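You operate a simulated robot arm through the tools that you are given. There is no shell and no other tool. Be economical: measure what you need, move in short steps, check, and stop when the job is done.

You run a simulated robot arm. Do the job below in one go: nothing can be reset, and whatever is moved stays where it is left.

Task
Pack the bread roll and the oat bar in the yellow lunch box.
Fine: shut its lid.
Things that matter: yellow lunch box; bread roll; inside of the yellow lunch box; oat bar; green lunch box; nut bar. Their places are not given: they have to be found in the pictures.

Only the result counts: the job must be done as asked and must still hold three seconds after the hand-in. Knocking over, shifting, dropping, spilling or breaking anything else fails it. A push-on lid holds only when it is set on centred and level and pressed home; a screw cap is set on level and turned clockwise until tight.

Robot
A 7-joint arm with a two-finger parallel gripper, fixed in place. Base frame: the origin is at the foot of the arm, x ahead of it, y to its left, z up. Lengths are in mm, angles in degrees, forces in N, time in s.
With the tool pointing down near the work surface it reaches from about 460 to 920 mm from the base axis. Its first joint turns from -115.0 to 115.0 degrees. Payload 3.91 kg.
The tool frame sits at the grasp point between the pads (the TCP): z along the fingers, y along the line on which they close. The tips reach 30 mm beyond it. The gripper opens to 110 mm. The fingers are 20 mm wide and 10 mm thick; the gripper's body (48 by 112 mm) begins 55 mm behind the TCP.
Orientation is that of the tool frame in the base frame, as a unit quaternion [w, x, y, z]. With the fingers straight down and closing along the base's y, the tool's x points along the base's -x, its y along +y and its z along -z.

Tools
- The arm moves only by the tool move_arm. Its argument "commands" is a list of rows, each an object of numbers (a shift or turn left out is 0, a gripper value left out holds the last): "tx", "ty", "tz": the shift along the base's x, y, z in mm; "wx", "wy", "wz": the turn, a rotation vector about the base's x, y, z in rad. In form: [{"tx": .., "ty": .., "tz": .., "wx": .., "wy": .., "wz": ..}, ...]. A call has 1 to 10 rows; each row shifts and turns the commanded pose from where the row before left it. "grip" is the gripper command, from -1 (fully open) to 1 (shut), values between in proportion, set as the call begins (left out, the last holds). A row lasts 0.2 s, in which the tool goes at most 50 mm and 8.6 degrees; a call with a longer step from one row to the next is refused whole, and so is a gripper value outside its range. A pose out of reach is approached as far as the arm can. The call stops where the force on the tool passes 40 N (or 10 N more than at its start, if that is more) or the arm is blocked; 0.2 s more then pass. Each finger travels about 153 mm/s and halts on what it meets, pressing with about 26 N; the grip force reading is that of the motor and also rises with nothing between the fingers. The clock runs only during rows and for 0.2 s after the last one: add rows that do not move to give the fingers time. It gives the time, the measured TCP pose, the force on the tool (base axes), the opening and the grip force at its end, in the units of the frame above (readings bear some noise), and new pictures: "views" is both (left out), scene, wrist or none.
- Cameras (640 x 400 px; columns grow to the right, rows downward): "scene" is fixed at [398.5, -649, 1687.1]; the picture's right is [0.97, -0.24, 0.00], its down [-0.15, -0.60, -0.79] and it looks along [0.19, 0.76, -0.62] (base axes); focal length 325 px, centre (320, 200). "wrist" rides on the gripper at [-36, 0, -57] in the tool frame; the picture's right is [0.00, -1.00, 0.00], its down [0.97, 0.00, -0.24] and it looks along [0.24, 0.00, 0.97] (tool axes); focal length 218 px, centre (320, 200).
- move_column(by): slides the trunk up (or, below 0, down) by that many mm; the arm rides with it, the base frame stays. It gives what a move gives, with no picture.
- probe_pixels(camera, pixels): for up to 12 pixels [column, row] of the newest picture of that camera ("zoom" is the newest enlarged one), the place [x, y, z] in the base frame of the surface seen there, good to about 2 mm. It takes no simulated time.
- enlarge(camera, box): a new picture of the part [left, top, right, bottom] of that camera's present view, enlarged. It takes no simulated time.
- hand_in(): hands the job in; it is judged then, once.

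Work in short steps. Measure before you move; look again where a grasp or a placing could have gone wrong, and mend it. You have 80 turns and 120 pictures in all, those below and enlarged ones among them. Open the gripper and draw the arm clear of the work before you hand the job in, unless the task says otherwise; then end with one line.

The tools are called after "Request:" by a JSON object that holds its "method" and its "body". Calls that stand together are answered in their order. move_arm: Moves the arm, as the interface text tells. Its arguments: {"type":"object","properties":{"commands":{"type":"array"},"grip":{"type":"number"},"views":{"type":"string","enum":["both","scene","wrist","none"]}},"required":["commands"]} The other tools are called the same way: move_column (by) slides the trunk up or down; probe_pixels (camera, pixels) gives the place of the surface under pixels of a picture; enlarge (camera, box) takes an enlarged picture of a part of a camera's view; hand_in () hands the job in.

At the start:

```text
time: 0.0
eef_pos: [411.3, 249.9, 1337.2]
tcp_rot: [0.0, 0.001, 1.0, 0.0]
ft_force: [-0.6, -0.1, -0.4]
finger_gap: 110.0
grasp_force: 0.1
trunk travel left (down, up): [-875.0, 115.0]
```

scene: 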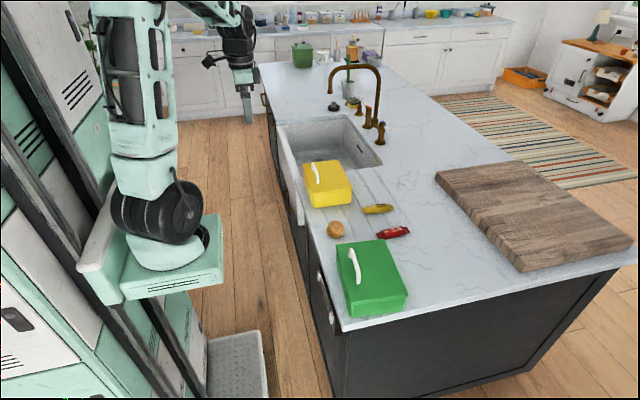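
wrist: 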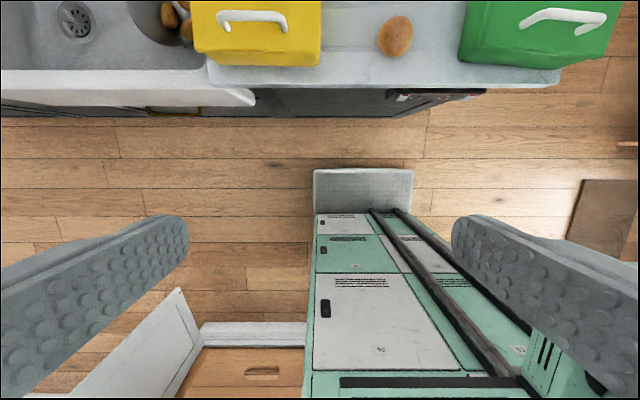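

The scene shows the yellow box at about (328,183), roll (335,229), two bars (378,208) and (393,232), and the green box. I enlarge that area to tell them apart.

Request:
{"method": "enlarge", "body": {"camera": "scene", "box": [270, 140, 430, 240]}}

Request:
{"method": "enlarge", "body": {"camera": "scene", "box": [350, 190, 430, 240]}}

```text
4.00 times, centred on (350, 190) of scene
```

zoom: 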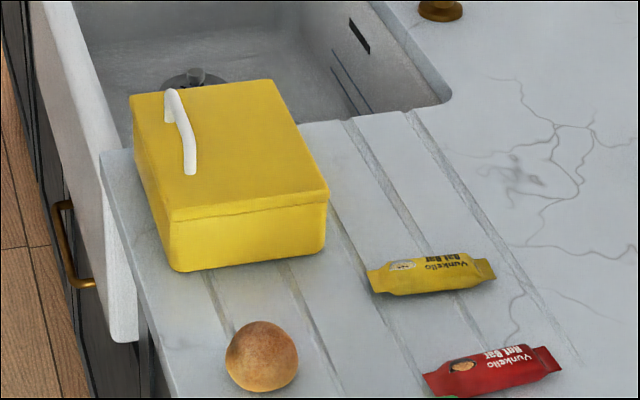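

```text
8.00 times, centred on (390, 215) of scene
```

zoom: 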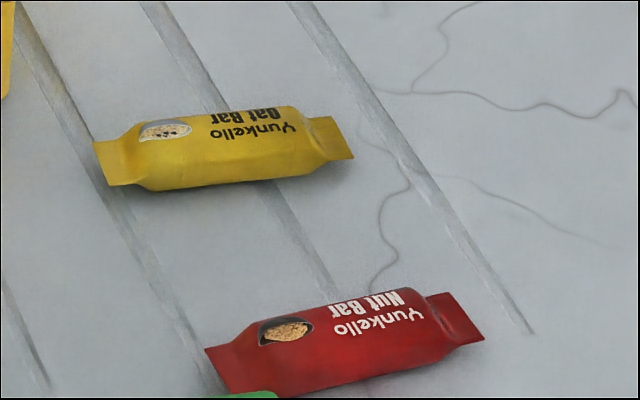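

The yellow bar reads "Oat Bar", the red one "Nut Bar". Now I measure the box, handle, roll and bar.

Request:
{"method": "enlarge", "body": {"camera": "scene", "box": [290, 150, 370, 200]}}

Request:
{"method": "probe_pixels", "body": {"camera": "scene", "pixels": [[304, 165], [337, 161], [351, 187], [314, 194], [315, 206], [350, 198], [335, 225], [335, 230], [365, 211], [378, 207], [392, 206], [393, 231]]}}

```text
8.00 times, centred on (330, 175) of scene
```

zoom: 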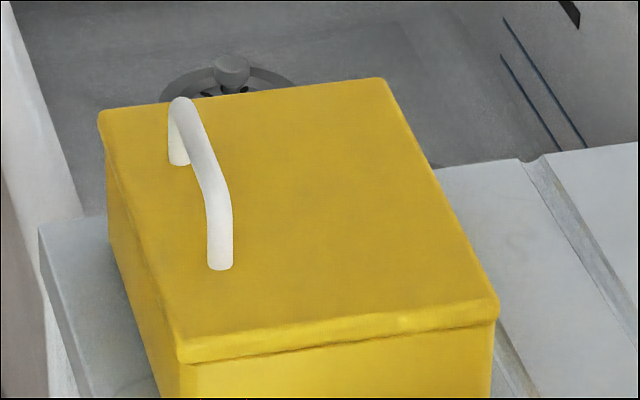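

```text
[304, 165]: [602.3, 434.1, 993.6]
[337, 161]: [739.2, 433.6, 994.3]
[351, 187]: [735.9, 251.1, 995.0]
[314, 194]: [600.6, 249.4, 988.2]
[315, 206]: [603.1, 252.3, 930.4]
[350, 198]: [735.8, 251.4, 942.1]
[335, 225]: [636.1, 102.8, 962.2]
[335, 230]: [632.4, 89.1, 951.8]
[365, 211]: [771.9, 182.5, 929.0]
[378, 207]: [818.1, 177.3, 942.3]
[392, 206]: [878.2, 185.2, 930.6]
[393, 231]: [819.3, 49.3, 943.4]
```

The box spans x 600–740, y 250–435, top z≈995, and its handle lies along y near the -x edge, so the hinge is likely on the +x side. I move above it for a wrist view and probe the handle and surroundings.

Request:
{"method": "probe_pixels", "body": {"camera": "zoom", "pixels": [[180, 104], [195, 140], [222, 200], [221, 262], [179, 158], [445, 170], [70, 225], [130, 330], [300, 333], [300, 343], [600, 170], [300, 90]]}}

Request:
{"method": "move_arm", "body": {"commands": [{"tx": 35, "ty": 11, "tz": -15}, {"tx": 35, "ty": 11, "tz": -15}, {"tx": 35, "ty": 11, "tz": -15}, {"tx": 35, "ty": 11, "tz": -15}, {"tx": 35, "ty": 11, "tz": -15}, {"tx": 35, "ty": 11, "tz": -15}, {"tx": 35, "ty": 11, "tz": -15}, {"tx": 35, "ty": 11, "tz": -15}], "grip": -1}}

```text
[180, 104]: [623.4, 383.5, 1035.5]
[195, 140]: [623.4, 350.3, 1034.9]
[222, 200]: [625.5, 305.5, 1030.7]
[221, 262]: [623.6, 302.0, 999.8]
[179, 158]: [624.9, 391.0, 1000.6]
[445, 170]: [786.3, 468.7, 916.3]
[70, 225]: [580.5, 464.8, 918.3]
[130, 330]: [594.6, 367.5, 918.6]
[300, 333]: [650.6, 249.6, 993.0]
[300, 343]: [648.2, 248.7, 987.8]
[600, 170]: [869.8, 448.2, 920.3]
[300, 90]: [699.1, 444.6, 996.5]
```

```text
time: 1.8
eef_pos: [691.2, 338.6, 1218.0]
tcp_rot: [-0.001, 0.0, 1.0, 0.0]
ft_force: [-1.1, 0.5, 1.1]
finger_gap: 110.0
grasp_force: 0.0
trunk travel left (down, up): [-875.0, 115.0]
```

scene: 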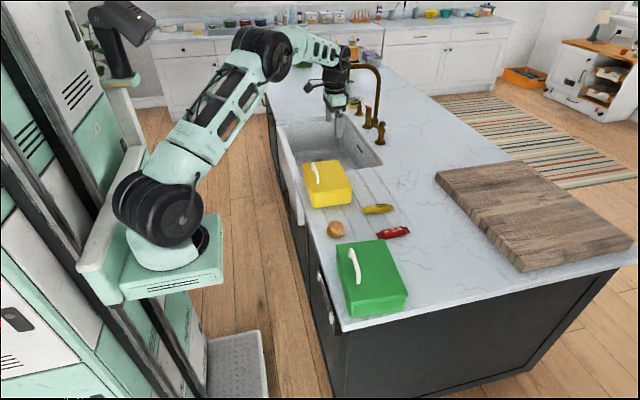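
wrist: 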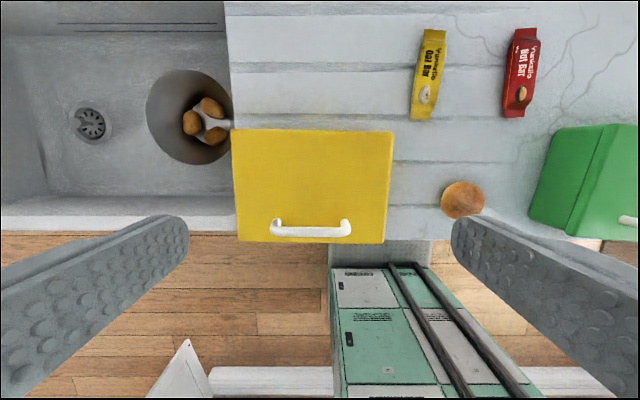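

The handle is at x≈624, y 302–388, top z≈1035. I turn the tool 90° so the fingers close along x, coming over the handle.

Request:
{"method": "move_arm", "body": {"commands": [{"wz": -0.1428, "tx": -6, "ty": 0.6, "tz": -5}, {"wz": -0.1428, "tx": -6, "ty": 0.6, "tz": -5}, {"wz": -0.1428, "tx": -6, "ty": 0.6, "tz": -5}, {"wz": -0.1428, "tx": -6, "ty": 0.6, "tz": -5}, {"wz": -0.1428, "tx": -6, "ty": 0.6, "tz": -5}, {"wz": -0.1428, "tx": -6, "ty": 0.6, "tz": -5}, {"wz": -0.1428, "tx": -6, "ty": 0.6, "tz": -5}, {"wz": -0.1428, "tx": -6, "ty": 0.6, "tz": -5}, {"wz": -0.1428, "tx": -6, "ty": 0.6, "tz": -5}, {"wz": -0.1428, "tx": -6, "ty": 0.6, "tz": -5}], "views": "none"}}

Request:
{"method": "move_arm", "body": {"commands": [{"wz": -0.1428, "tx": -7, "ty": 0.4, "tz": -10}, {"wy": -0.1, "tz": -5}, {"wy": -0.1, "tz": -5}, {"wy": -0.1, "tz": -5}, {"wy": -0.1, "tz": -5}, {"wy": -0.1, "tz": -5}]}}

```text
time: 4.0
eef_pos: [631.6, 342.8, 1167.9]
tcp_rot: [0.0, 0.656, 0.755, 0.0]
ft_force: [-0.8, -0.1, -1.0]
finger_gap: 110.0
grasp_force: 0.1
trunk travel left (down, up): [-875.0, 115.0]
```

```text
time: 5.4
eef_pos: [624.8, 344.8, 1131.7]
tcp_rot: [0.174, 0.684, 0.686, 0.176]
ft_force: [0.2, 0.5, -0.4]
finger_gap: 109.8
grasp_force: 0.0
trunk travel left (down, up): [-875.0, 115.0]
```

scene: 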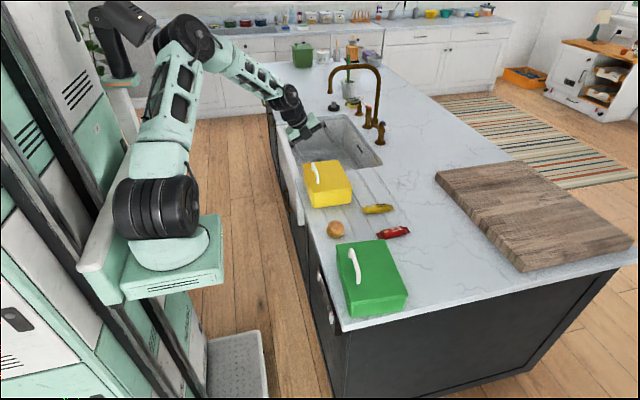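
wrist: 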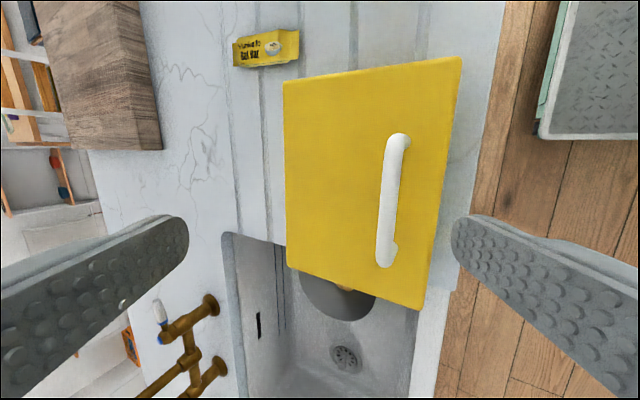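

The view is tilted as meant; the handle is centred at y≈345. I approach along the tilted tool axis with the gap at about 50 mm.

Request:
{"method": "move_arm", "body": {"commands": [{"tx": -19, "tz": -16}, {"tx": -19, "tz": -17}, {"tx": 7.2, "tz": -13.2}, {"tx": 7.2, "tz": -13.2}, {"tx": 7.2, "tz": -13.2}, {"tx": 7.0, "tz": -13.2}, {}], "grip": 0.1}}

```text
time: 7.0
eef_pos: [617.0, 343.6, 1046.6]
tcp_rot: [0.175, 0.684, 0.686, 0.175]
ft_force: [0.4, -0.5, 0.4]
finger_gap: 49.6
grasp_force: 0.1
trunk travel left (down, up): [-875.0, 115.0]
```

scene: 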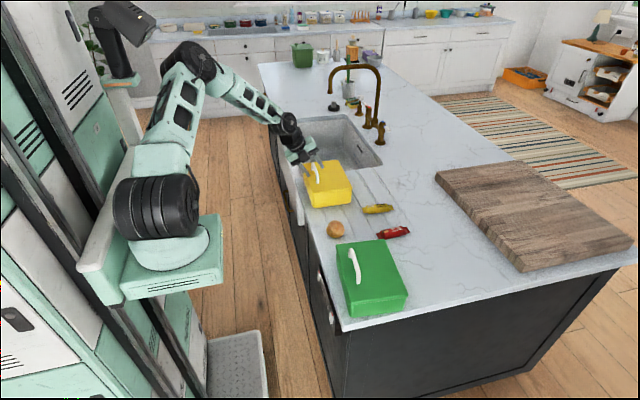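
wrist: 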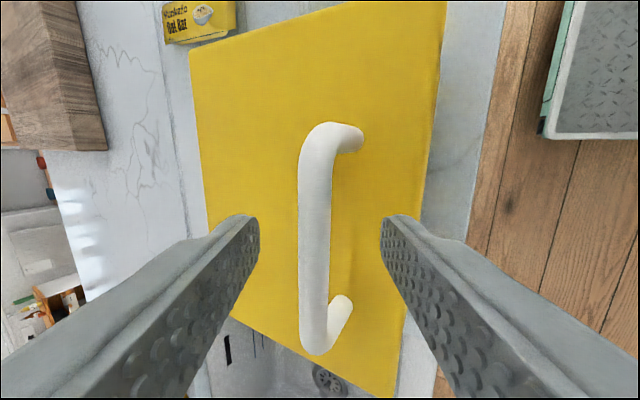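

The bar lies midway between the fingers. I close on it.

Request:
{"method": "move_arm", "body": {"commands": [{}, {}, {}], "grip": 1, "views": "wrist"}}

```text
time: 7.8
eef_pos: [615.8, 345.3, 1046.2]
tcp_rot: [0.175, 0.685, 0.686, 0.175]
ft_force: [4.3, 0.4, 4.4]
finger_gap: 11.4
grasp_force: 26.0
trunk travel left (down, up): [-875.0, 115.0]
```

wrist: 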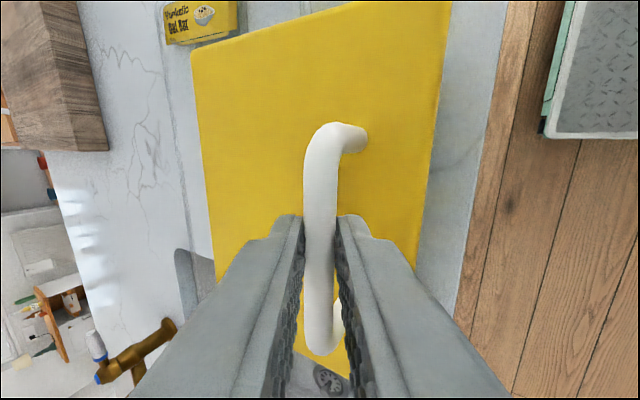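

Gripped (gap 11.4). I lift along a hinge arc about (738, 988) for 0.3 rad first and check whether the lid swings.

Request:
{"method": "move_arm", "body": {"commands": [{"tx": 6.4, "tz": 11.9, "wy": 0.1}, {"tx": 7.6, "tz": 11.2, "wy": 0.1}, {"tx": 8.7, "tz": 10.4, "wy": 0.1}], "views": "none"}}

Request:
{"method": "enlarge", "body": {"camera": "scene", "box": [280, 130, 376, 210]}}

```text
time: 8.6
eef_pos: [638.9, 344.1, 1080.1]
tcp_rot: [0.07, 0.704, 0.704, 0.07]
ft_force: [0.5, 0.8, -0.6]
finger_gap: 11.2
grasp_force: 26.3
trunk travel left (down, up): [-875.0, 115.0]
```

```text
5.00 times, centred on (328, 170) of scene
```

zoom: 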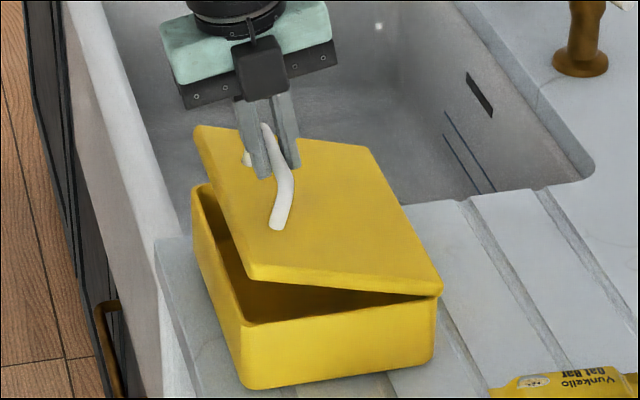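

The lid swings on the hinge as guessed, with hardly any force. I continue the arc to about 1.3 rad.

Request:
{"method": "move_arm", "body": {"commands": [{"tx": 9.7, "tz": 9.5, "wy": 0.1}, {"tx": 10.6, "tz": 8.5, "wy": 0.1}, {"tx": 11.3, "tz": 7.4, "wy": 0.1}, {"tx": 12, "tz": 6.2, "wy": 0.1}, {"tx": 12.6, "tz": 5.0, "wy": 0.1}, {"tx": 13, "tz": 3.7, "wy": 0.1}, {"tx": 13.3, "tz": 2.4, "wy": 0.1}, {"tx": 13.5, "tz": 1.0, "wy": 0.1}, {"tx": 13.5, "tz": -0.3, "wy": 0.1}, {"tx": 13.4, "tz": -1.7, "wy": 0.1}], "views": "both"}}

Request:
{"method": "enlarge", "body": {"camera": "scene", "box": [280, 120, 392, 210]}}

```text
time: 10.8
eef_pos: [685.3, 309.0, 1125.0]
tcp_rot: [-0.21, 0.675, 0.676, -0.209]
ft_force: [-0.3, -0.1, 0.4]
finger_gap: 11.2
grasp_force: 26.3
out of reach, approached as far as the arm can: row 6, 7, 8, 9, 10
trunk travel left (down, up): [-875.0, 115.0]
```

scene: 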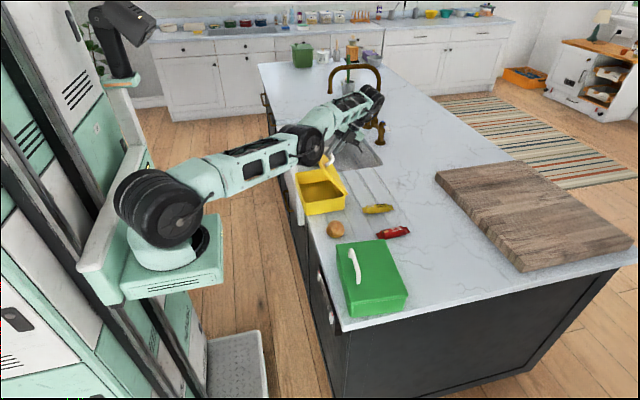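
wrist: 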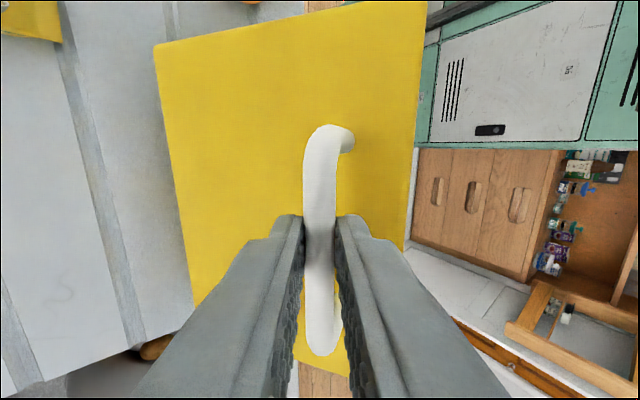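

```text
4.44 times, centred on (336, 165) of scene
```

zoom: 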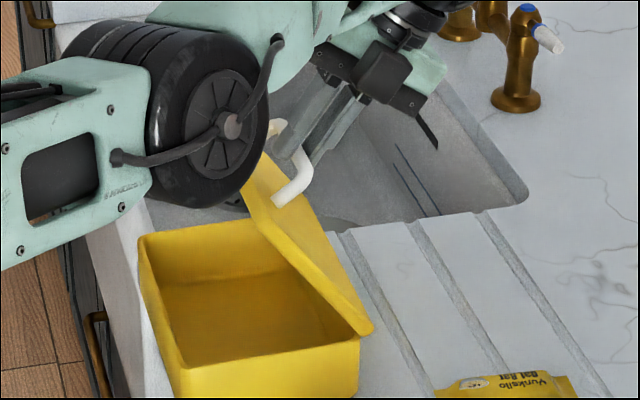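

The arm ran short of reach at this tilt (TCP drifted to y=309). I measure the lid, handle and box to see where they are now.

Request:
{"method": "probe_pixels", "body": {"camera": "zoom", "pixels": [[292, 196], [290, 140], [270, 125], [255, 190], [300, 230], [366, 320], [360, 330], [185, 370], [146, 240], [330, 390], [300, 290], [250, 320]]}}

Request:
{"method": "enlarge", "body": {"camera": "scene", "box": [296, 150, 360, 190]}}

```text
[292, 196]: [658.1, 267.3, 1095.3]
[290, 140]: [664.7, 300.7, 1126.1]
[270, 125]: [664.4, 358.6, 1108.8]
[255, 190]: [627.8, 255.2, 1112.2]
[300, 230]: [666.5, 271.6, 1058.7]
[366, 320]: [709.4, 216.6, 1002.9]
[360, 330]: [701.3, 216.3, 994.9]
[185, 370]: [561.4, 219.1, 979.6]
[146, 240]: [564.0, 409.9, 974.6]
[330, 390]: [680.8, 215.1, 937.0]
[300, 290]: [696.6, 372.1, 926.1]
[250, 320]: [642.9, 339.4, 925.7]
```

```text
10.00 times, centred on (328, 170) of scene
```

zoom: 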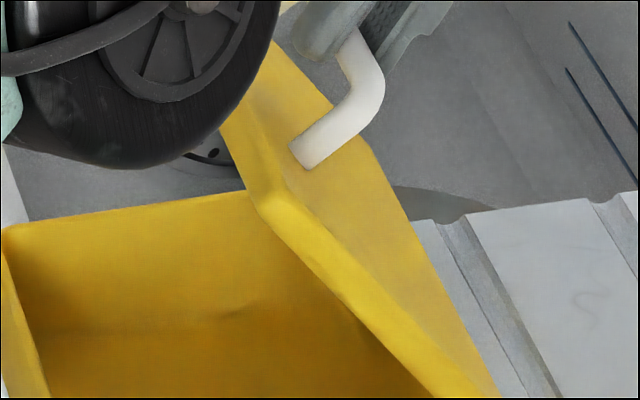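

The box has been drawn with the tool by about (-38,-35) and now sits at x 562–702, y 216–400, still flat; the lid is open about 57°. I check whether the commanded pose stays put before untilting the tool.

Request:
{"method": "move_arm", "body": {"commands": [{}], "views": "none"}}

```text
time: 11.2
eef_pos: [685.7, 309.3, 1124.2]
tcp_rot: [-0.209, 0.675, 0.676, -0.21]
ft_force: [-0.2, 0.0, -0.4]
finger_gap: 11.0
grasp_force: 26.2
trunk travel left (down, up): [-875.0, 115.0]
```

Stable. I test one small untilting row about the bar to see how the command follows.

Request:
{"method": "move_arm", "body": {"commands": [{"tx": -1.5, "tz": 0.9, "wy": -0.1}], "views": "none"}}

```text
time: 11.6
eef_pos: [694.4, 316.9, 1125.6]
tcp_rot: [-0.175, 0.685, 0.686, -0.175]
ft_force: [-0.8, -0.5, -0.4]
finger_gap: 11.0
grasp_force: 25.9
out of reach, approached as far as the arm can: row 1
trunk travel left (down, up): [-875.0, 115.0]
```

The command persists ahead of the arm, and untilting lets it catch up, taking the box back toward where it was. I continue untilting gently.

Request:
{"method": "move_arm", "body": {"commands": [{"wy": -0.07}, {"wy": -0.07}, {"wy": -0.07}], "views": "scene"}}

Request:
{"method": "enlarge", "body": {"camera": "scene", "box": [280, 120, 392, 210]}}

```text
time: 12.4
eef_pos: [718.3, 336.8, 1126.4]
tcp_rot: [-0.103, 0.7, 0.7, -0.102]
ft_force: [0.4, 1.0, -1.5]
finger_gap: 11.0
grasp_force: 25.9
out of reach, approached as far as the arm can: row 1, 2, 3
trunk travel left (down, up): [-875.0, 115.0]
```

scene: 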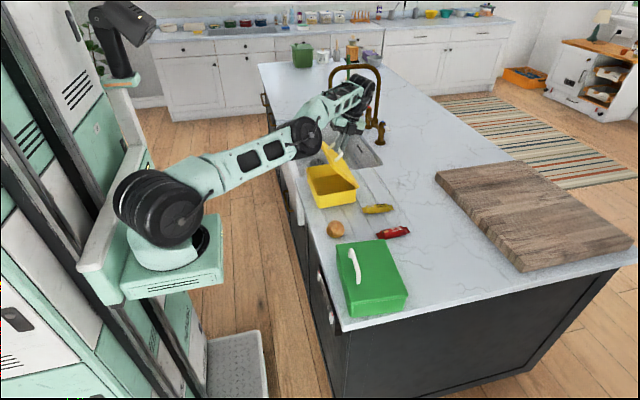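

```text
4.44 times, centred on (336, 165) of scene
```

zoom: 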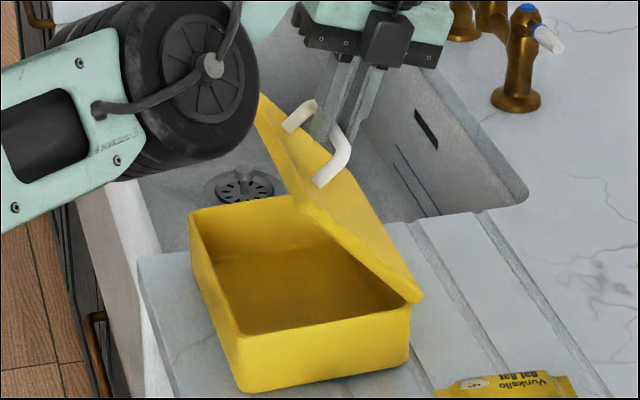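

The lid sticks to the pads and the box moves instead, so I loosen the fingers to a 16 mm cage around the handle and let it turn freely while untilting.

Request:
{"method": "move_arm", "body": {"commands": [{}, {"wy": -0.05}, {"wy": -0.05}, {"wy": -0.05}], "grip": 0.71, "views": "scene"}}

Request:
{"method": "enlarge", "body": {"camera": "scene", "box": [280, 120, 392, 210]}}

```text
time: 13.4
eef_pos: [736.6, 351.2, 1128.3]
tcp_rot: [-0.049, 0.705, 0.706, -0.051]
ft_force: [-0.8, -0.1, -0.9]
finger_gap: 16.1
grasp_force: 0.8
out of reach, approached as far as the arm can: row 2, 3, 4
trunk travel left (down, up): [-875.0, 115.0]
```

scene: 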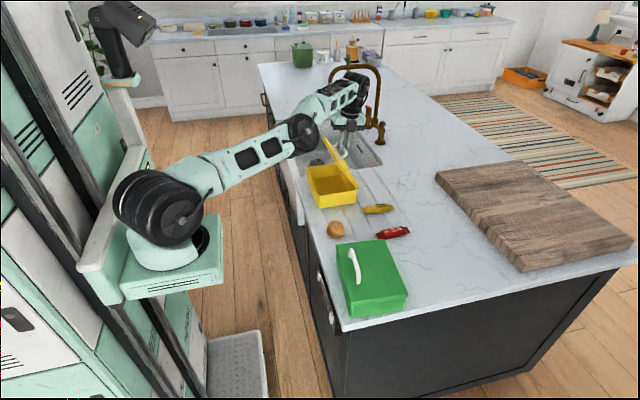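

```text
4.44 times, centred on (336, 165) of scene
```

zoom: 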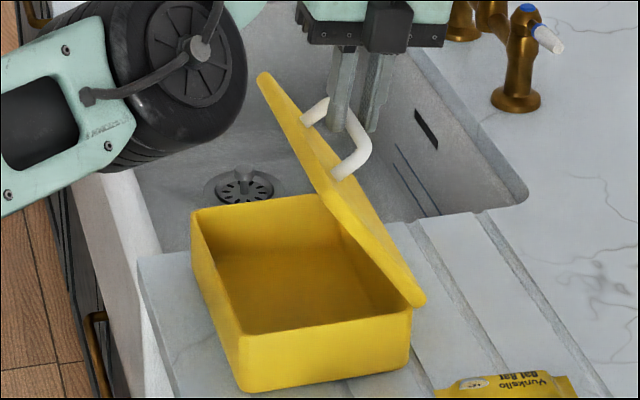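

The cage works: the lid rises and the box stays put. I continue untilting past vertical.

Request:
{"method": "move_arm", "body": {"commands": [{"wy": -0.06}, {"wy": -0.06}, {"wy": -0.06}, {"wy": -0.06}], "views": "scene"}}

Request:
{"method": "enlarge", "body": {"camera": "scene", "box": [280, 120, 392, 210]}}

```text
time: 14.4
eef_pos: [763.4, 376.3, 1130.2]
tcp_rot: [0.035, 0.705, 0.707, 0.035]
ft_force: [-0.7, -0.5, 1.1]
finger_gap: 16.2
grasp_force: 0.2
out of reach, approached as far as the arm can: row 1, 2, 3, 4
trunk travel left (down, up): [-875.0, 115.0]
```

scene: 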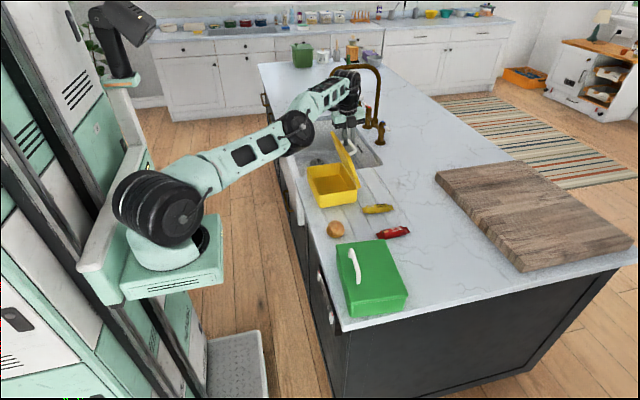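

```text
4.44 times, centred on (336, 165) of scene
```

zoom: 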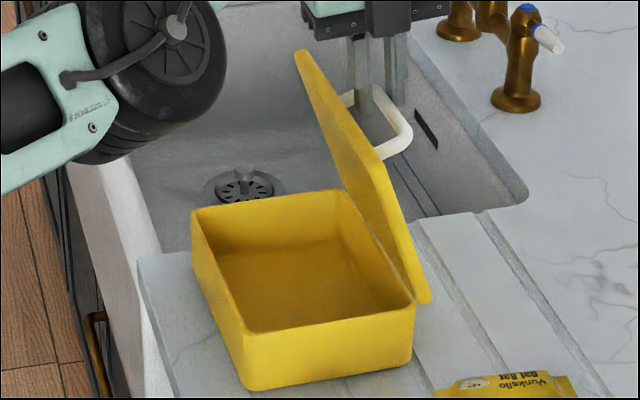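

Lid is at about 75°. The TCP has drifted to y=376; I move back toward -y, which also frees reach, and on to +x.

Request:
{"method": "probe_pixels", "body": {"camera": "zoom", "pixels": [[378, 97], [408, 135], [385, 155], [350, 97], [247, 385], [410, 355], [410, 308], [248, 335], [195, 212], [425, 298], [300, 60], [335, 200]]}}

Request:
{"method": "move_arm", "body": {"commands": [{"ty": -10, "wy": -0.05}, {"ty": -10, "wy": -0.05}, {"ty": -10, "wy": -0.05}], "views": "scene"}}

Request:
{"method": "enlarge", "body": {"camera": "scene", "box": [280, 120, 392, 210]}}

```text
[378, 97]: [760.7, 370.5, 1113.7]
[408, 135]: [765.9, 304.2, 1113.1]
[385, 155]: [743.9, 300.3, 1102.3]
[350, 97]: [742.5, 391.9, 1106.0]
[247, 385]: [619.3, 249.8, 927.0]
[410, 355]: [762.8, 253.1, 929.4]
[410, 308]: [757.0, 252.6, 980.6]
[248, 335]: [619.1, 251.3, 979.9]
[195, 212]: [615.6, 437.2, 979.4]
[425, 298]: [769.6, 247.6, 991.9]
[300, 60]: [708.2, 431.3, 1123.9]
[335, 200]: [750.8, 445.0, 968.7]
```

```text
time: 15.2
eef_pos: [793.5, 376.5, 1131.4]
tcp_rot: [0.088, 0.702, 0.702, 0.087]
ft_force: [-0.9, 0.3, 0.5]
finger_gap: 16.2
grasp_force: 0.2
out of reach, approached as far as the arm can: row 1, 2, 3
trunk travel left (down, up): [-875.0, 115.0]
```

scene: 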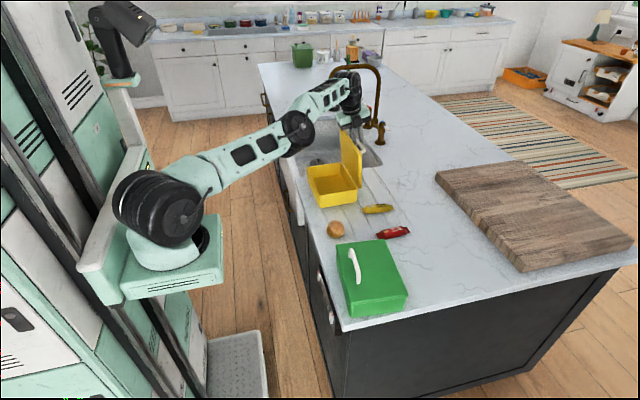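

```text
4.44 times, centred on (336, 165) of scene
```

zoom: 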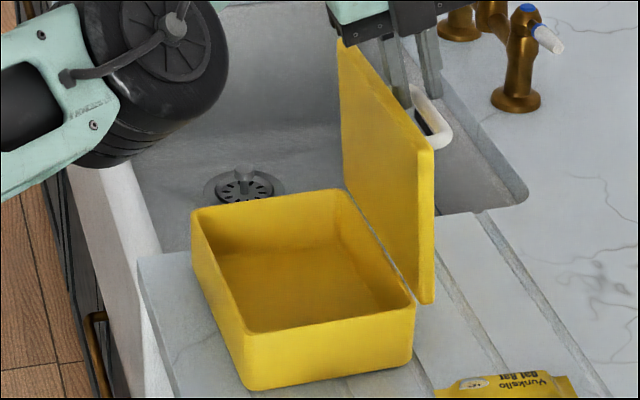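

The lid is almost upright. A bit further in +x to pass the vertical.

Request:
{"method": "move_arm", "body": {"commands": [{"wy": -0.06, "ty": -6}, {"wy": -0.06, "ty": -6}, {"wy": -0.06, "ty": -6}], "views": "scene"}}

Request:
{"method": "enlarge", "body": {"camera": "scene", "box": [280, 120, 392, 210]}}

```text
time: 16.0
eef_pos: [820.9, 383.5, 1134.9]
tcp_rot: [0.151, 0.69, 0.691, 0.152]
ft_force: [-3.2, -0.4, 9.0]
finger_gap: 15.4
grasp_force: 0.1
out of reach, approached as far as the arm can: row 1, 2, 3
trunk travel left (down, up): [-875.0, 115.0]
```

scene: 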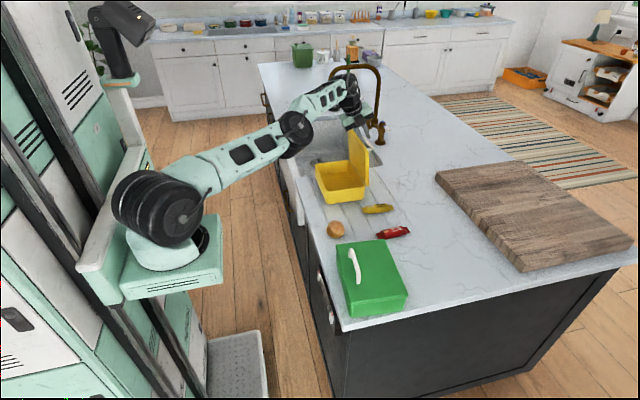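

```text
4.44 times, centred on (336, 165) of scene
```

zoom: 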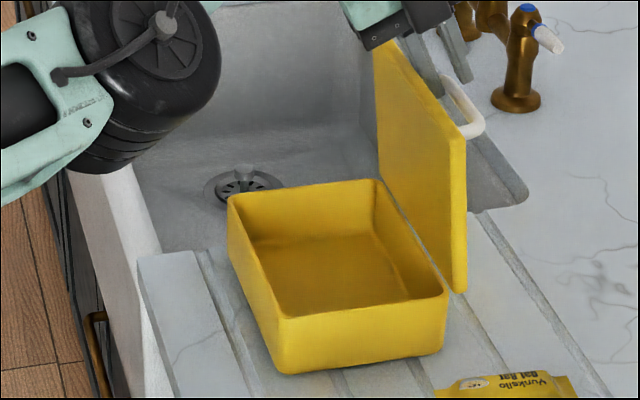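

The lid has reached its stop past upright, and the box followed slightly. I back the fingers out along their own axis.

Request:
{"method": "move_arm", "body": {"commands": [{"tx": -4, "tz": 9}, {"tx": -4, "tz": 9}, {"tx": -4, "tz": 9}], "views": "scene", "grip": 0.65}}

Request:
{"method": "enlarge", "body": {"camera": "scene", "box": [280, 120, 392, 210]}}

```text
time: 16.8
eef_pos: [814.6, 387.5, 1160.2]
tcp_rot: [0.152, 0.691, 0.691, 0.15]
ft_force: [0.6, 0.2, 0.3]
finger_gap: 19.4
grasp_force: 0.0
out of reach, approached as far as the arm can: row 2
trunk travel left (down, up): [-875.0, 115.0]
```

scene: 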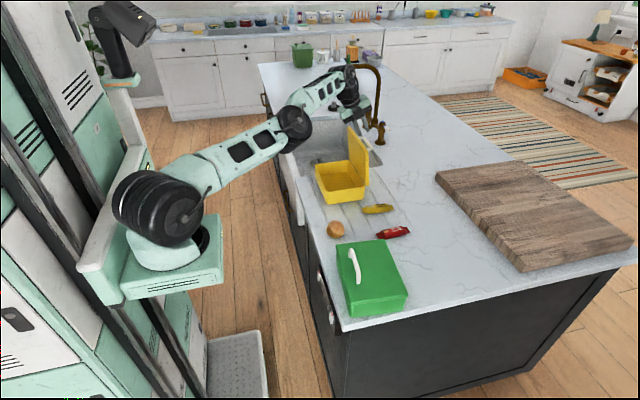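

```text
4.44 times, centred on (336, 165) of scene
```

zoom: 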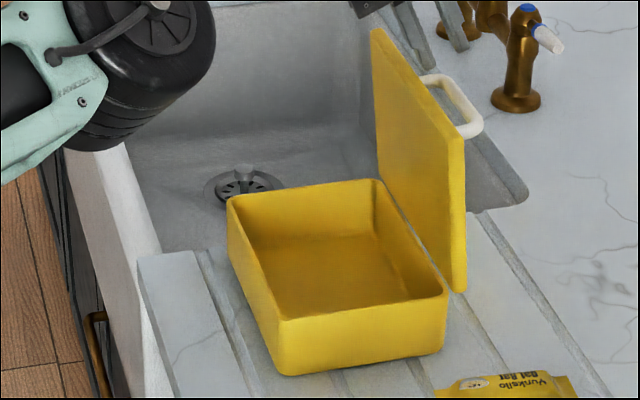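

The lid stands open by itself. I rise clear and measure the box.

Request:
{"method": "probe_pixels", "body": {"camera": "zoom", "pixels": [[228, 200], [278, 318], [445, 298], [280, 370], [443, 350], [380, 182], [467, 285], [380, 35], [462, 140], [320, 270], [455, 80], [475, 120]]}}

Request:
{"method": "move_arm", "body": {"commands": [{"tx": -8, "tz": 18}, {"tx": -8, "tz": 18}, {"tx": -8, "tz": 18}, {"tx": -8, "tz": 18}, {"wy": 0.14, "tx": -30, "ty": -30}, {"wy": 0.14, "tx": -30, "ty": -30}, {"wy": 0.14, "tx": -30, "ty": -30}, {"ty": -30, "tx": -20}]}}

```text
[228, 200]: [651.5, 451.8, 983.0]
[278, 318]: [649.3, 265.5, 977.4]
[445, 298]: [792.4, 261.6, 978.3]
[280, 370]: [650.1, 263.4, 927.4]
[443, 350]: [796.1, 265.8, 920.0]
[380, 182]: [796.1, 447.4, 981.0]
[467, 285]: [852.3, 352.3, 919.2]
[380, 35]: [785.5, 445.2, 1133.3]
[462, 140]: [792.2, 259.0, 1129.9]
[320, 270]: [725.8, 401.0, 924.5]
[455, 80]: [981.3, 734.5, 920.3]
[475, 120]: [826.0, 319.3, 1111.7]
```

```text
time: 18.6
eef_pos: [750.0, 344.8, 1250.4]
tcp_rot: [0.003, 0.706, 0.708, 0.003]
ft_force: [-0.1, 0.9, 0.6]
finger_gap: 19.3
grasp_force: 0.1
out of reach, approached as far as the arm can: row 1, 2, 3, 5, 6, 7, 8
trunk travel left (down, up): [-875.0, 115.0]
```

scene: 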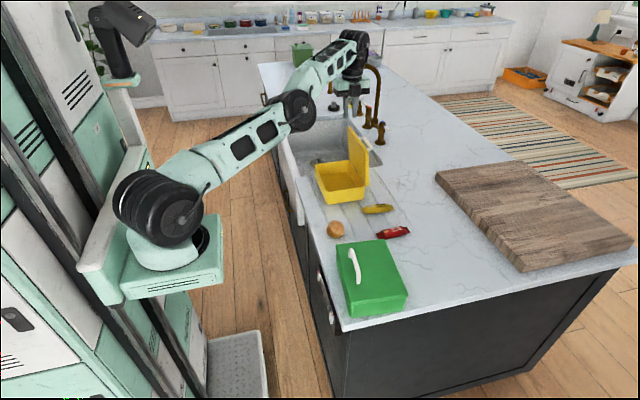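
wrist: 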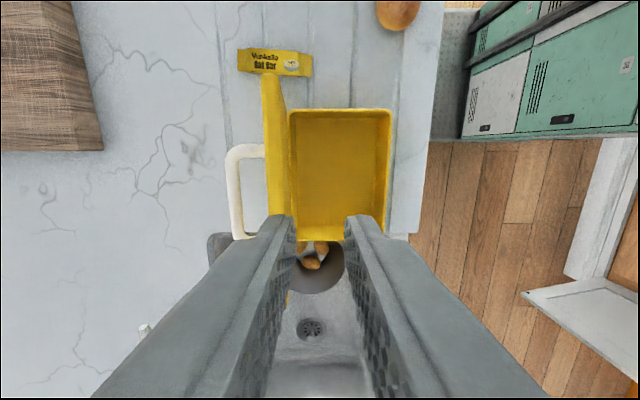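

The box is now at x 650–795, y 264–450 with the lid standing at x≈790. I go toward the bread roll near (634, 92) for a closer look.

Request:
{"method": "move_arm", "body": {"commands": [{"tx": -14.5, "ty": -31, "tz": -15}, {"tx": -14.5, "ty": -31, "tz": -15}, {"tx": -14.5, "ty": -31, "tz": -15}, {"tx": -14.5, "ty": -31, "tz": -15}, {"tx": -14.5, "ty": -31, "tz": -15}, {"tx": -14.5, "ty": -31, "tz": -15}, {"tx": -14.5, "ty": -31, "tz": -15}, {"tx": -14.5, "ty": -31, "tz": -15}], "grip": -0.8}}

```text
time: 20.4
eef_pos: [836.5, 248.5, 1173.5]
tcp_rot: [0.003, 0.707, 0.707, 0.003]
ft_force: [-1.0, -0.6, -0.8]
finger_gap: 99.1
grasp_force: 0.0
out of reach, approached as far as the arm can: row 1, 2, 3, 4, 5, 6, 7, 8
trunk travel left (down, up): [-875.0, 115.0]
```

scene: 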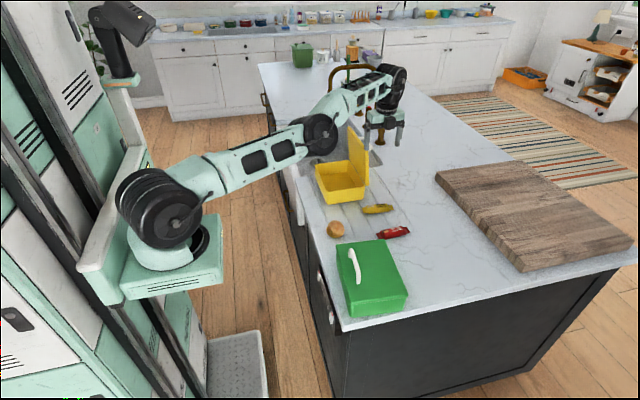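
wrist: 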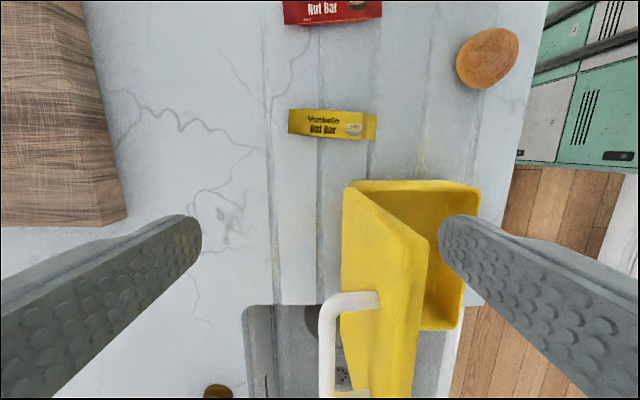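

The command still lies farther out in x than the arm can go. I rise and pull well back in x to regain correspondence.

Request:
{"method": "move_arm", "body": {"commands": [{"tz": 30, "ty": -20}, {"ty": -35}, {"ty": -35, "tx": -20}, {"tx": -40}, {"tx": -40}, {"tx": -40}, {"tx": -40}], "views": "scene"}}

```text
time: 22.0
eef_pos: [824.4, 248.8, 1238.1]
tcp_rot: [0.003, 0.707, 0.707, 0.004]
ft_force: [-0.6, -0.2, -0.6]
finger_gap: 98.9
grasp_force: 0.1
out of reach, approached as far as the arm can: row 1, 2, 3, 4, 5, 6, 7
trunk travel left (down, up): [-875.0, 115.0]
```

scene: 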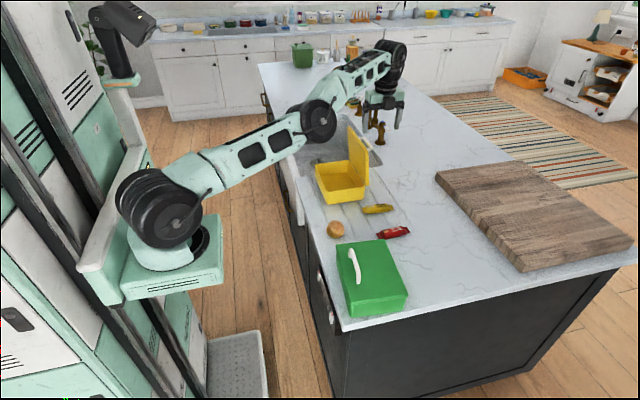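

The arm is stuck nearly straight (elbow singularity): it moves sideways but not inward. I first swing away from the box in -y, staying high, then try to fold the elbow with inward moves.

Request:
{"method": "move_arm", "body": {"commands": [{"ty": -40}, {"ty": -40}, {"ty": -40}, {"ty": -40}, {"tx": -45}, {"tx": -45}, {"tx": -45}, {"tx": -45}, {"tx": -45}], "views": "none"}}

```text
time: 24.0
eef_pos: [840.7, 185.8, 1298.2]
tcp_rot: [0.003, 0.707, 0.707, 0.003]
ft_force: [0.5, 0.5, -0.3]
finger_gap: 99.1
grasp_force: 0.1
out of reach, approached as far as the arm can: row 1, 2, 3, 4, 5, 6, 7, 8, 9
trunk travel left (down, up): [-875.0, 115.0]
```

Pulling in x only lifts the tool along a sphere. I try a small trunk move, which may re-anchor the command to the measured pose.

Request:
{"method": "move_column", "body": {"by": 20}}

Request:
{"method": "move_arm", "body": {"commands": [{"tx": -20}, {"tx": -20}], "views": "none"}}

```text
time: 24.7
eef_pos: [843.1, 187.1, 1318.5]
tcp_rot: [0.003, 0.707, 0.707, 0.003]
ft_force: [-0.2, 0.5, 0.1]
finger_gap: 99.3
grasp_force: 0.1
trunk travel left (down, up): [-895.0, 95.0]
```

```text
time: 25.3
eef_pos: [831.7, 200.9, 1328.2]
tcp_rot: [0.002, 0.707, 0.707, 0.002]
ft_force: [-0.2, -1.2, 0.5]
finger_gap: 99.0
grasp_force: 0.0
out of reach, approached as far as the arm can: row 1, 2
trunk travel left (down, up): [-895.0, 95.0]
```

Still constrained. I look at the arm's posture closely to understand the elbow.

Request:
{"method": "enlarge", "body": {"camera": "scene", "box": [96, 20, 448, 240]}}

```text
1.82 times, centred on (272, 130) of scene
```

zoom: 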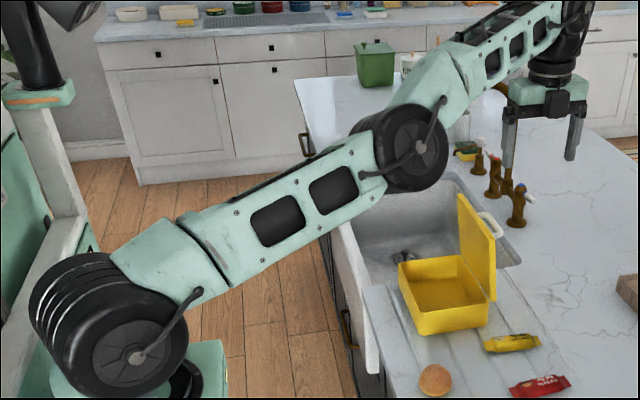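

I probe joint locations along the arm.

Request:
{"method": "probe_pixels", "body": {"camera": "zoom", "pixels": [[125, 345], [415, 148], [577, 20], [540, 95], [180, 290], [380, 185], [440, 110], [555, 25]]}}

```text
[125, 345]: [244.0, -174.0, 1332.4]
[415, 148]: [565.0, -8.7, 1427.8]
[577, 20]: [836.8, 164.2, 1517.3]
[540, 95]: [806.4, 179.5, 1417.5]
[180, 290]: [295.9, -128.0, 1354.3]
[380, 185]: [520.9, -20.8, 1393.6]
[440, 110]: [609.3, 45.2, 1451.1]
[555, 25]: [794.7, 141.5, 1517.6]
```

The arm is straight from shoulder (z≈1330) to wrist (z≈1517). Moving straight down should make the elbow share the motion and fold the right way; nothing is beneath until the oat bar at z 940.

Request:
{"method": "move_arm", "body": {"commands": [{"tz": -25}, {"tz": -25}, {"tz": -25}, {"tz": -25}], "views": "none"}}

```text
time: 26.3
eef_pos: [850.3, 213.5, 1233.4]
tcp_rot: [0.003, 0.707, 0.707, 0.002]
ft_force: [0.2, 0.7, 0.2]
finger_gap: 99.1
grasp_force: 0.0
out of reach, approached as far as the arm can: row 1, 2, 3, 4
trunk travel left (down, up): [-895.0, 95.0]
```

It still is not folding; poses tilted toward +x were the ones reported reachable, so the wrist bend is likely the limit. I tilt the tool forward to free the wrist.

Request:
{"method": "move_arm", "body": {"commands": [{"wy": -0.14}, {"wy": -0.14}, {"wy": -0.14}, {"wy": -0.14}, {"wy": -0.14}, {"wy": -0.14}, {"tx": -20}, {"tx": -20}, {"tx": -20}], "views": "scene"}}

```text
time: 28.3
eef_pos: [946.4, 312.7, 1259.5]
tcp_rot: [0.291, 0.644, 0.645, 0.29]
ft_force: [0.8, -0.2, 0.1]
finger_gap: 99.0
grasp_force: 0.1
out of reach, approached as far as the arm can: row 1, 2, 3, 4, 5, 6, 7, 8, 9
trunk travel left (down, up): [-895.0, 95.0]
```

scene: 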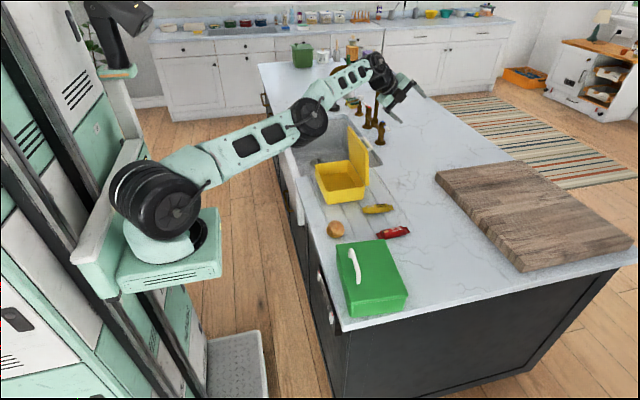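

The wrist stays at full radius, so the elbow itself is straight. I restore the tilt while swinging to smaller y, then raise the trunk so a long downward sweep can fold the elbow.

Request:
{"method": "move_arm", "body": {"commands": [{"wy": 0.14, "ty": -30}, {"wy": 0.14, "ty": -30}, {"wy": 0.14, "ty": -30}, {"wy": 0.14, "ty": -30}, {"wy": 0.14, "ty": -30}, {"wy": 0.14, "ty": -30}, {"ty": -30}, {"ty": -30}], "views": "none"}}

Request:
{"method": "move_column", "body": {"by": 95}}

```text
time: 30.1
eef_pos: [890.9, 59.5, 1244.8]
tcp_rot: [0.003, 0.707, 0.708, 0.003]
ft_force: [-0.5, 0.8, 0.3]
finger_gap: 99.0
grasp_force: 0.0
out of reach, approached as far as the arm can: row 2, 3, 4, 5, 6
trunk travel left (down, up): [-895.0, 95.0]
```

```text
time: 31.4
eef_pos: [890.4, 59.4, 1339.0]
tcp_rot: [0.004, 0.707, 0.707, 0.004]
ft_force: [0.1, 0.1, 0.0]
finger_gap: 98.9
grasp_force: 0.0
trunk travel left (down, up): [-990.0, 0.0]
```

The last rows were reachable again. From here I try moving inward gently.

Request:
{"method": "move_arm", "body": {"commands": [{"tx": -10, "tz": -10}, {"tx": -15, "tz": -15}, {"tx": -20, "tz": -20}, {"tx": -25, "tz": -20}], "views": "scene"}}

```text
time: 32.4
eef_pos: [821.6, 59.1, 1274.4]
tcp_rot: [0.003, 0.707, 0.707, 0.002]
ft_force: [-0.8, 0.6, 0.3]
finger_gap: 98.8
grasp_force: 0.0
trunk travel left (down, up): [-990.0, 0.0]
```

scene: 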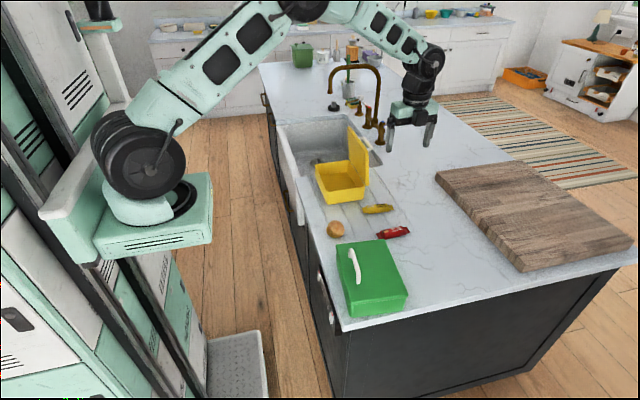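

Freed: the arm is folded elbow-up and tracks exactly. I lower the trunk back and go over the roll while turning the tool back to close along y.

Request:
{"method": "move_column", "body": {"by": -115}}

Request:
{"method": "move_arm", "body": {"commands": [{"tx": -20, "ty": 3, "wz": 0.1428}, {"tx": -20, "ty": 3, "wz": 0.1428}, {"tx": -20, "ty": 3, "wz": 0.1428}, {"tx": -20, "ty": 3, "wz": 0.1428}, {"tx": -20, "ty": 3, "wz": 0.1428}, {"tx": -20, "ty": 3, "wz": 0.1428}, {"tx": -20, "ty": 3, "wz": 0.1428}, {"tx": -20, "ty": 3, "wz": 0.1428}, {"tx": -20, "ty": 3, "wz": 0.1428}, {"tx": -20, "ty": 3, "wz": 0.1428}], "views": "none"}}

Request:
{"method": "move_arm", "body": {"commands": [{"wz": 0.1428, "tz": -20}, {"tz": -20}], "views": "wrist"}}

```text
time: 33.8
eef_pos: [821.2, 59.8, 1159.9]
tcp_rot: [0.003, 0.706, 0.708, 0.002]
ft_force: [-0.4, -0.2, 0.3]
finger_gap: 99.1
grasp_force: 0.0
trunk travel left (down, up): [-875.0, 115.0]
```

```text
time: 36.0
eef_pos: [619.8, 89.1, 1160.8]
tcp_rot: [0.0, 0.069, 0.998, 0.004]
ft_force: [0.1, 0.2, -0.4]
finger_gap: 99.0
grasp_force: 0.1
trunk travel left (down, up): [-875.0, 115.0]
```

```text
time: 36.6
eef_pos: [620.4, 87.3, 1120.4]
tcp_rot: [0.001, -0.001, 1.0, 0.005]
ft_force: [-0.5, 0.0, 0.9]
finger_gap: 98.7
grasp_force: 0.0
trunk travel left (down, up): [-875.0, 115.0]
```

wrist: 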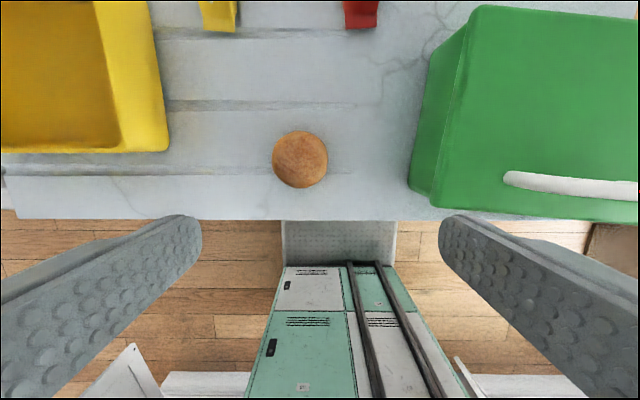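

I measure the roll's outline and the green box's near face.

Request:
{"method": "probe_pixels", "body": {"camera": "wrist", "pixels": [[300, 160], [275, 160], [325, 160], [300, 134], [300, 185], [412, 185], [440, 190], [160, 150], [100, 140], [300, 210]]}}

```text
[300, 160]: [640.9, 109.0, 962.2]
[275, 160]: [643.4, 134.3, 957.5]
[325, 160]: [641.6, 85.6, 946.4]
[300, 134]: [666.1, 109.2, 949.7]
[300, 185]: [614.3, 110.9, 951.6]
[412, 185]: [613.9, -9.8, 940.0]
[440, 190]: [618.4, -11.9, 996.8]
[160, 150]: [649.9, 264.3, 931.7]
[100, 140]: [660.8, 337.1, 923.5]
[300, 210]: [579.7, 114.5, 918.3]
```

Roll centre (640,109), about 52 mm wide, top z 963. I descend to z≈953 around it.

Request:
{"method": "move_arm", "body": {"commands": [{"tx": 10, "ty": 11, "tz": -20}, {"tx": 10, "ty": 11, "tz": -20}, {"tz": -40}, {"tz": -40}, {"tz": -30}, {"tz": -17}, {}], "views": "none"}}

Request:
{"method": "move_arm", "body": {"commands": [{}, {}, {}], "grip": 1, "views": "wrist"}}

```text
time: 38.2
eef_pos: [639.8, 110.1, 952.4]
tcp_rot: [0.0, -0.001, 1.0, 0.004]
ft_force: [0.7, -0.1, 0.2]
finger_gap: 98.8
grasp_force: 0.1
trunk travel left (down, up): [-875.0, 115.0]
```

```text
time: 39.0
eef_pos: [640.1, 109.7, 953.7]
tcp_rot: [-0.001, 0.001, 1.0, 0.005]
ft_force: [-0.3, 0.2, 0.1]
finger_gap: 59.4
grasp_force: 25.5
trunk travel left (down, up): [-875.0, 115.0]
```

wrist: 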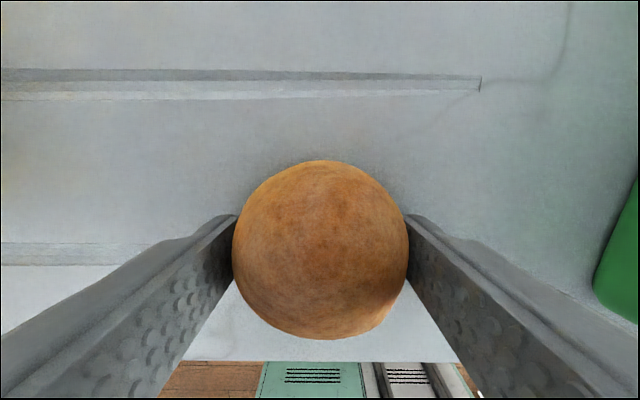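

Roll held (gap 59). I lift and carry it over the box to (700, 385).

Request:
{"method": "move_arm", "body": {"commands": [{"tz": 35}, {"tz": 45}, {"tz": 45}, {"tx": 12, "ty": 45}, {"tx": 12, "ty": 46}, {"tx": 12, "ty": 46}, {"tx": 12, "ty": 46}, {"tx": 12, "ty": 46}, {"ty": 46}]}}

```text
time: 41.0
eef_pos: [700.1, 385.2, 1078.6]
tcp_rot: [0.001, 0.0, 1.0, 0.004]
ft_force: [0.0, -1.1, 0.6]
finger_gap: 0.0
grasp_force: 25.9
trunk travel left (down, up): [-875.0, 115.0]
```

scene: 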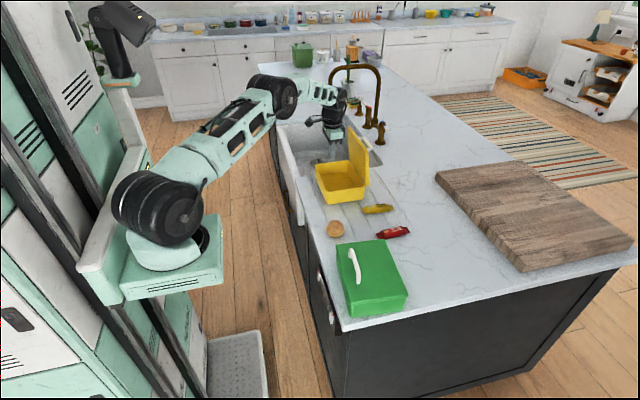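
wrist: 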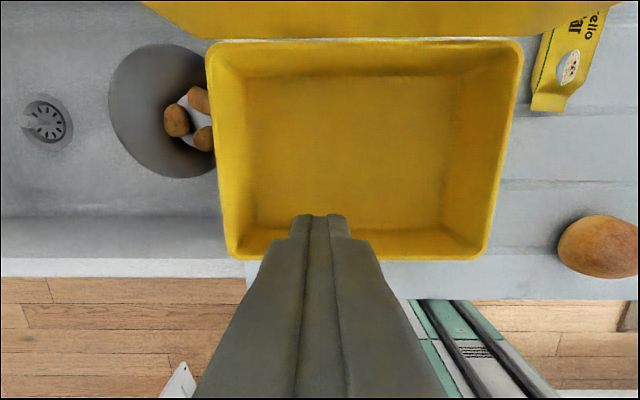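

The gripper is shut empty: the roll slipped out and is still on the counter near its old place. I measure it again.

Request:
{"method": "enlarge", "body": {"camera": "scene", "box": [304, 200, 384, 250]}}

Request:
{"method": "move_arm", "body": {"commands": [{"tz": 20, "ty": -35, "tx": -9}, {"tz": 20, "ty": -40, "tx": -9}, {"ty": -40, "tx": -9}, {"ty": -40, "tx": -9}, {"ty": -40, "tx": -9}, {"ty": -40, "tx": -9}, {"ty": -40, "tx": -9}], "grip": -1, "views": "wrist"}}

```text
8.00 times, centred on (344, 225) of scene
```

zoom: 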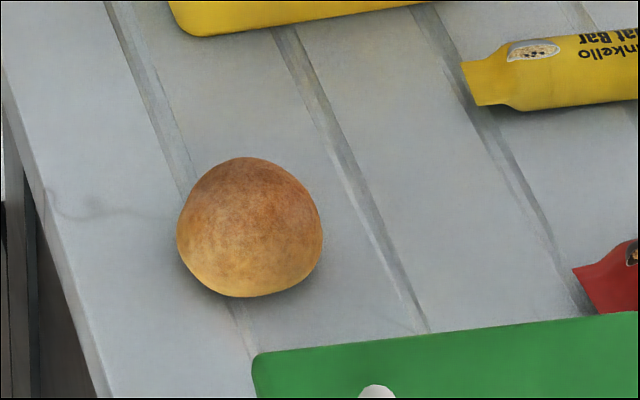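

```text
time: 42.6
eef_pos: [636.9, 112.1, 1117.0]
tcp_rot: [-0.001, -0.001, 1.0, 0.004]
ft_force: [0.8, 0.8, -0.5]
finger_gap: 110.1
grasp_force: 0.2
trunk travel left (down, up): [-875.0, 115.0]
```

wrist: 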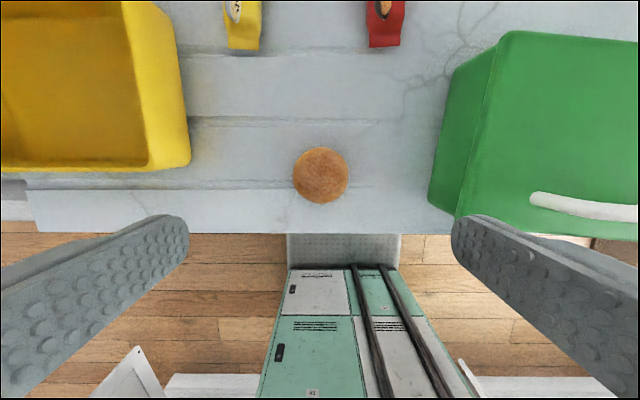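

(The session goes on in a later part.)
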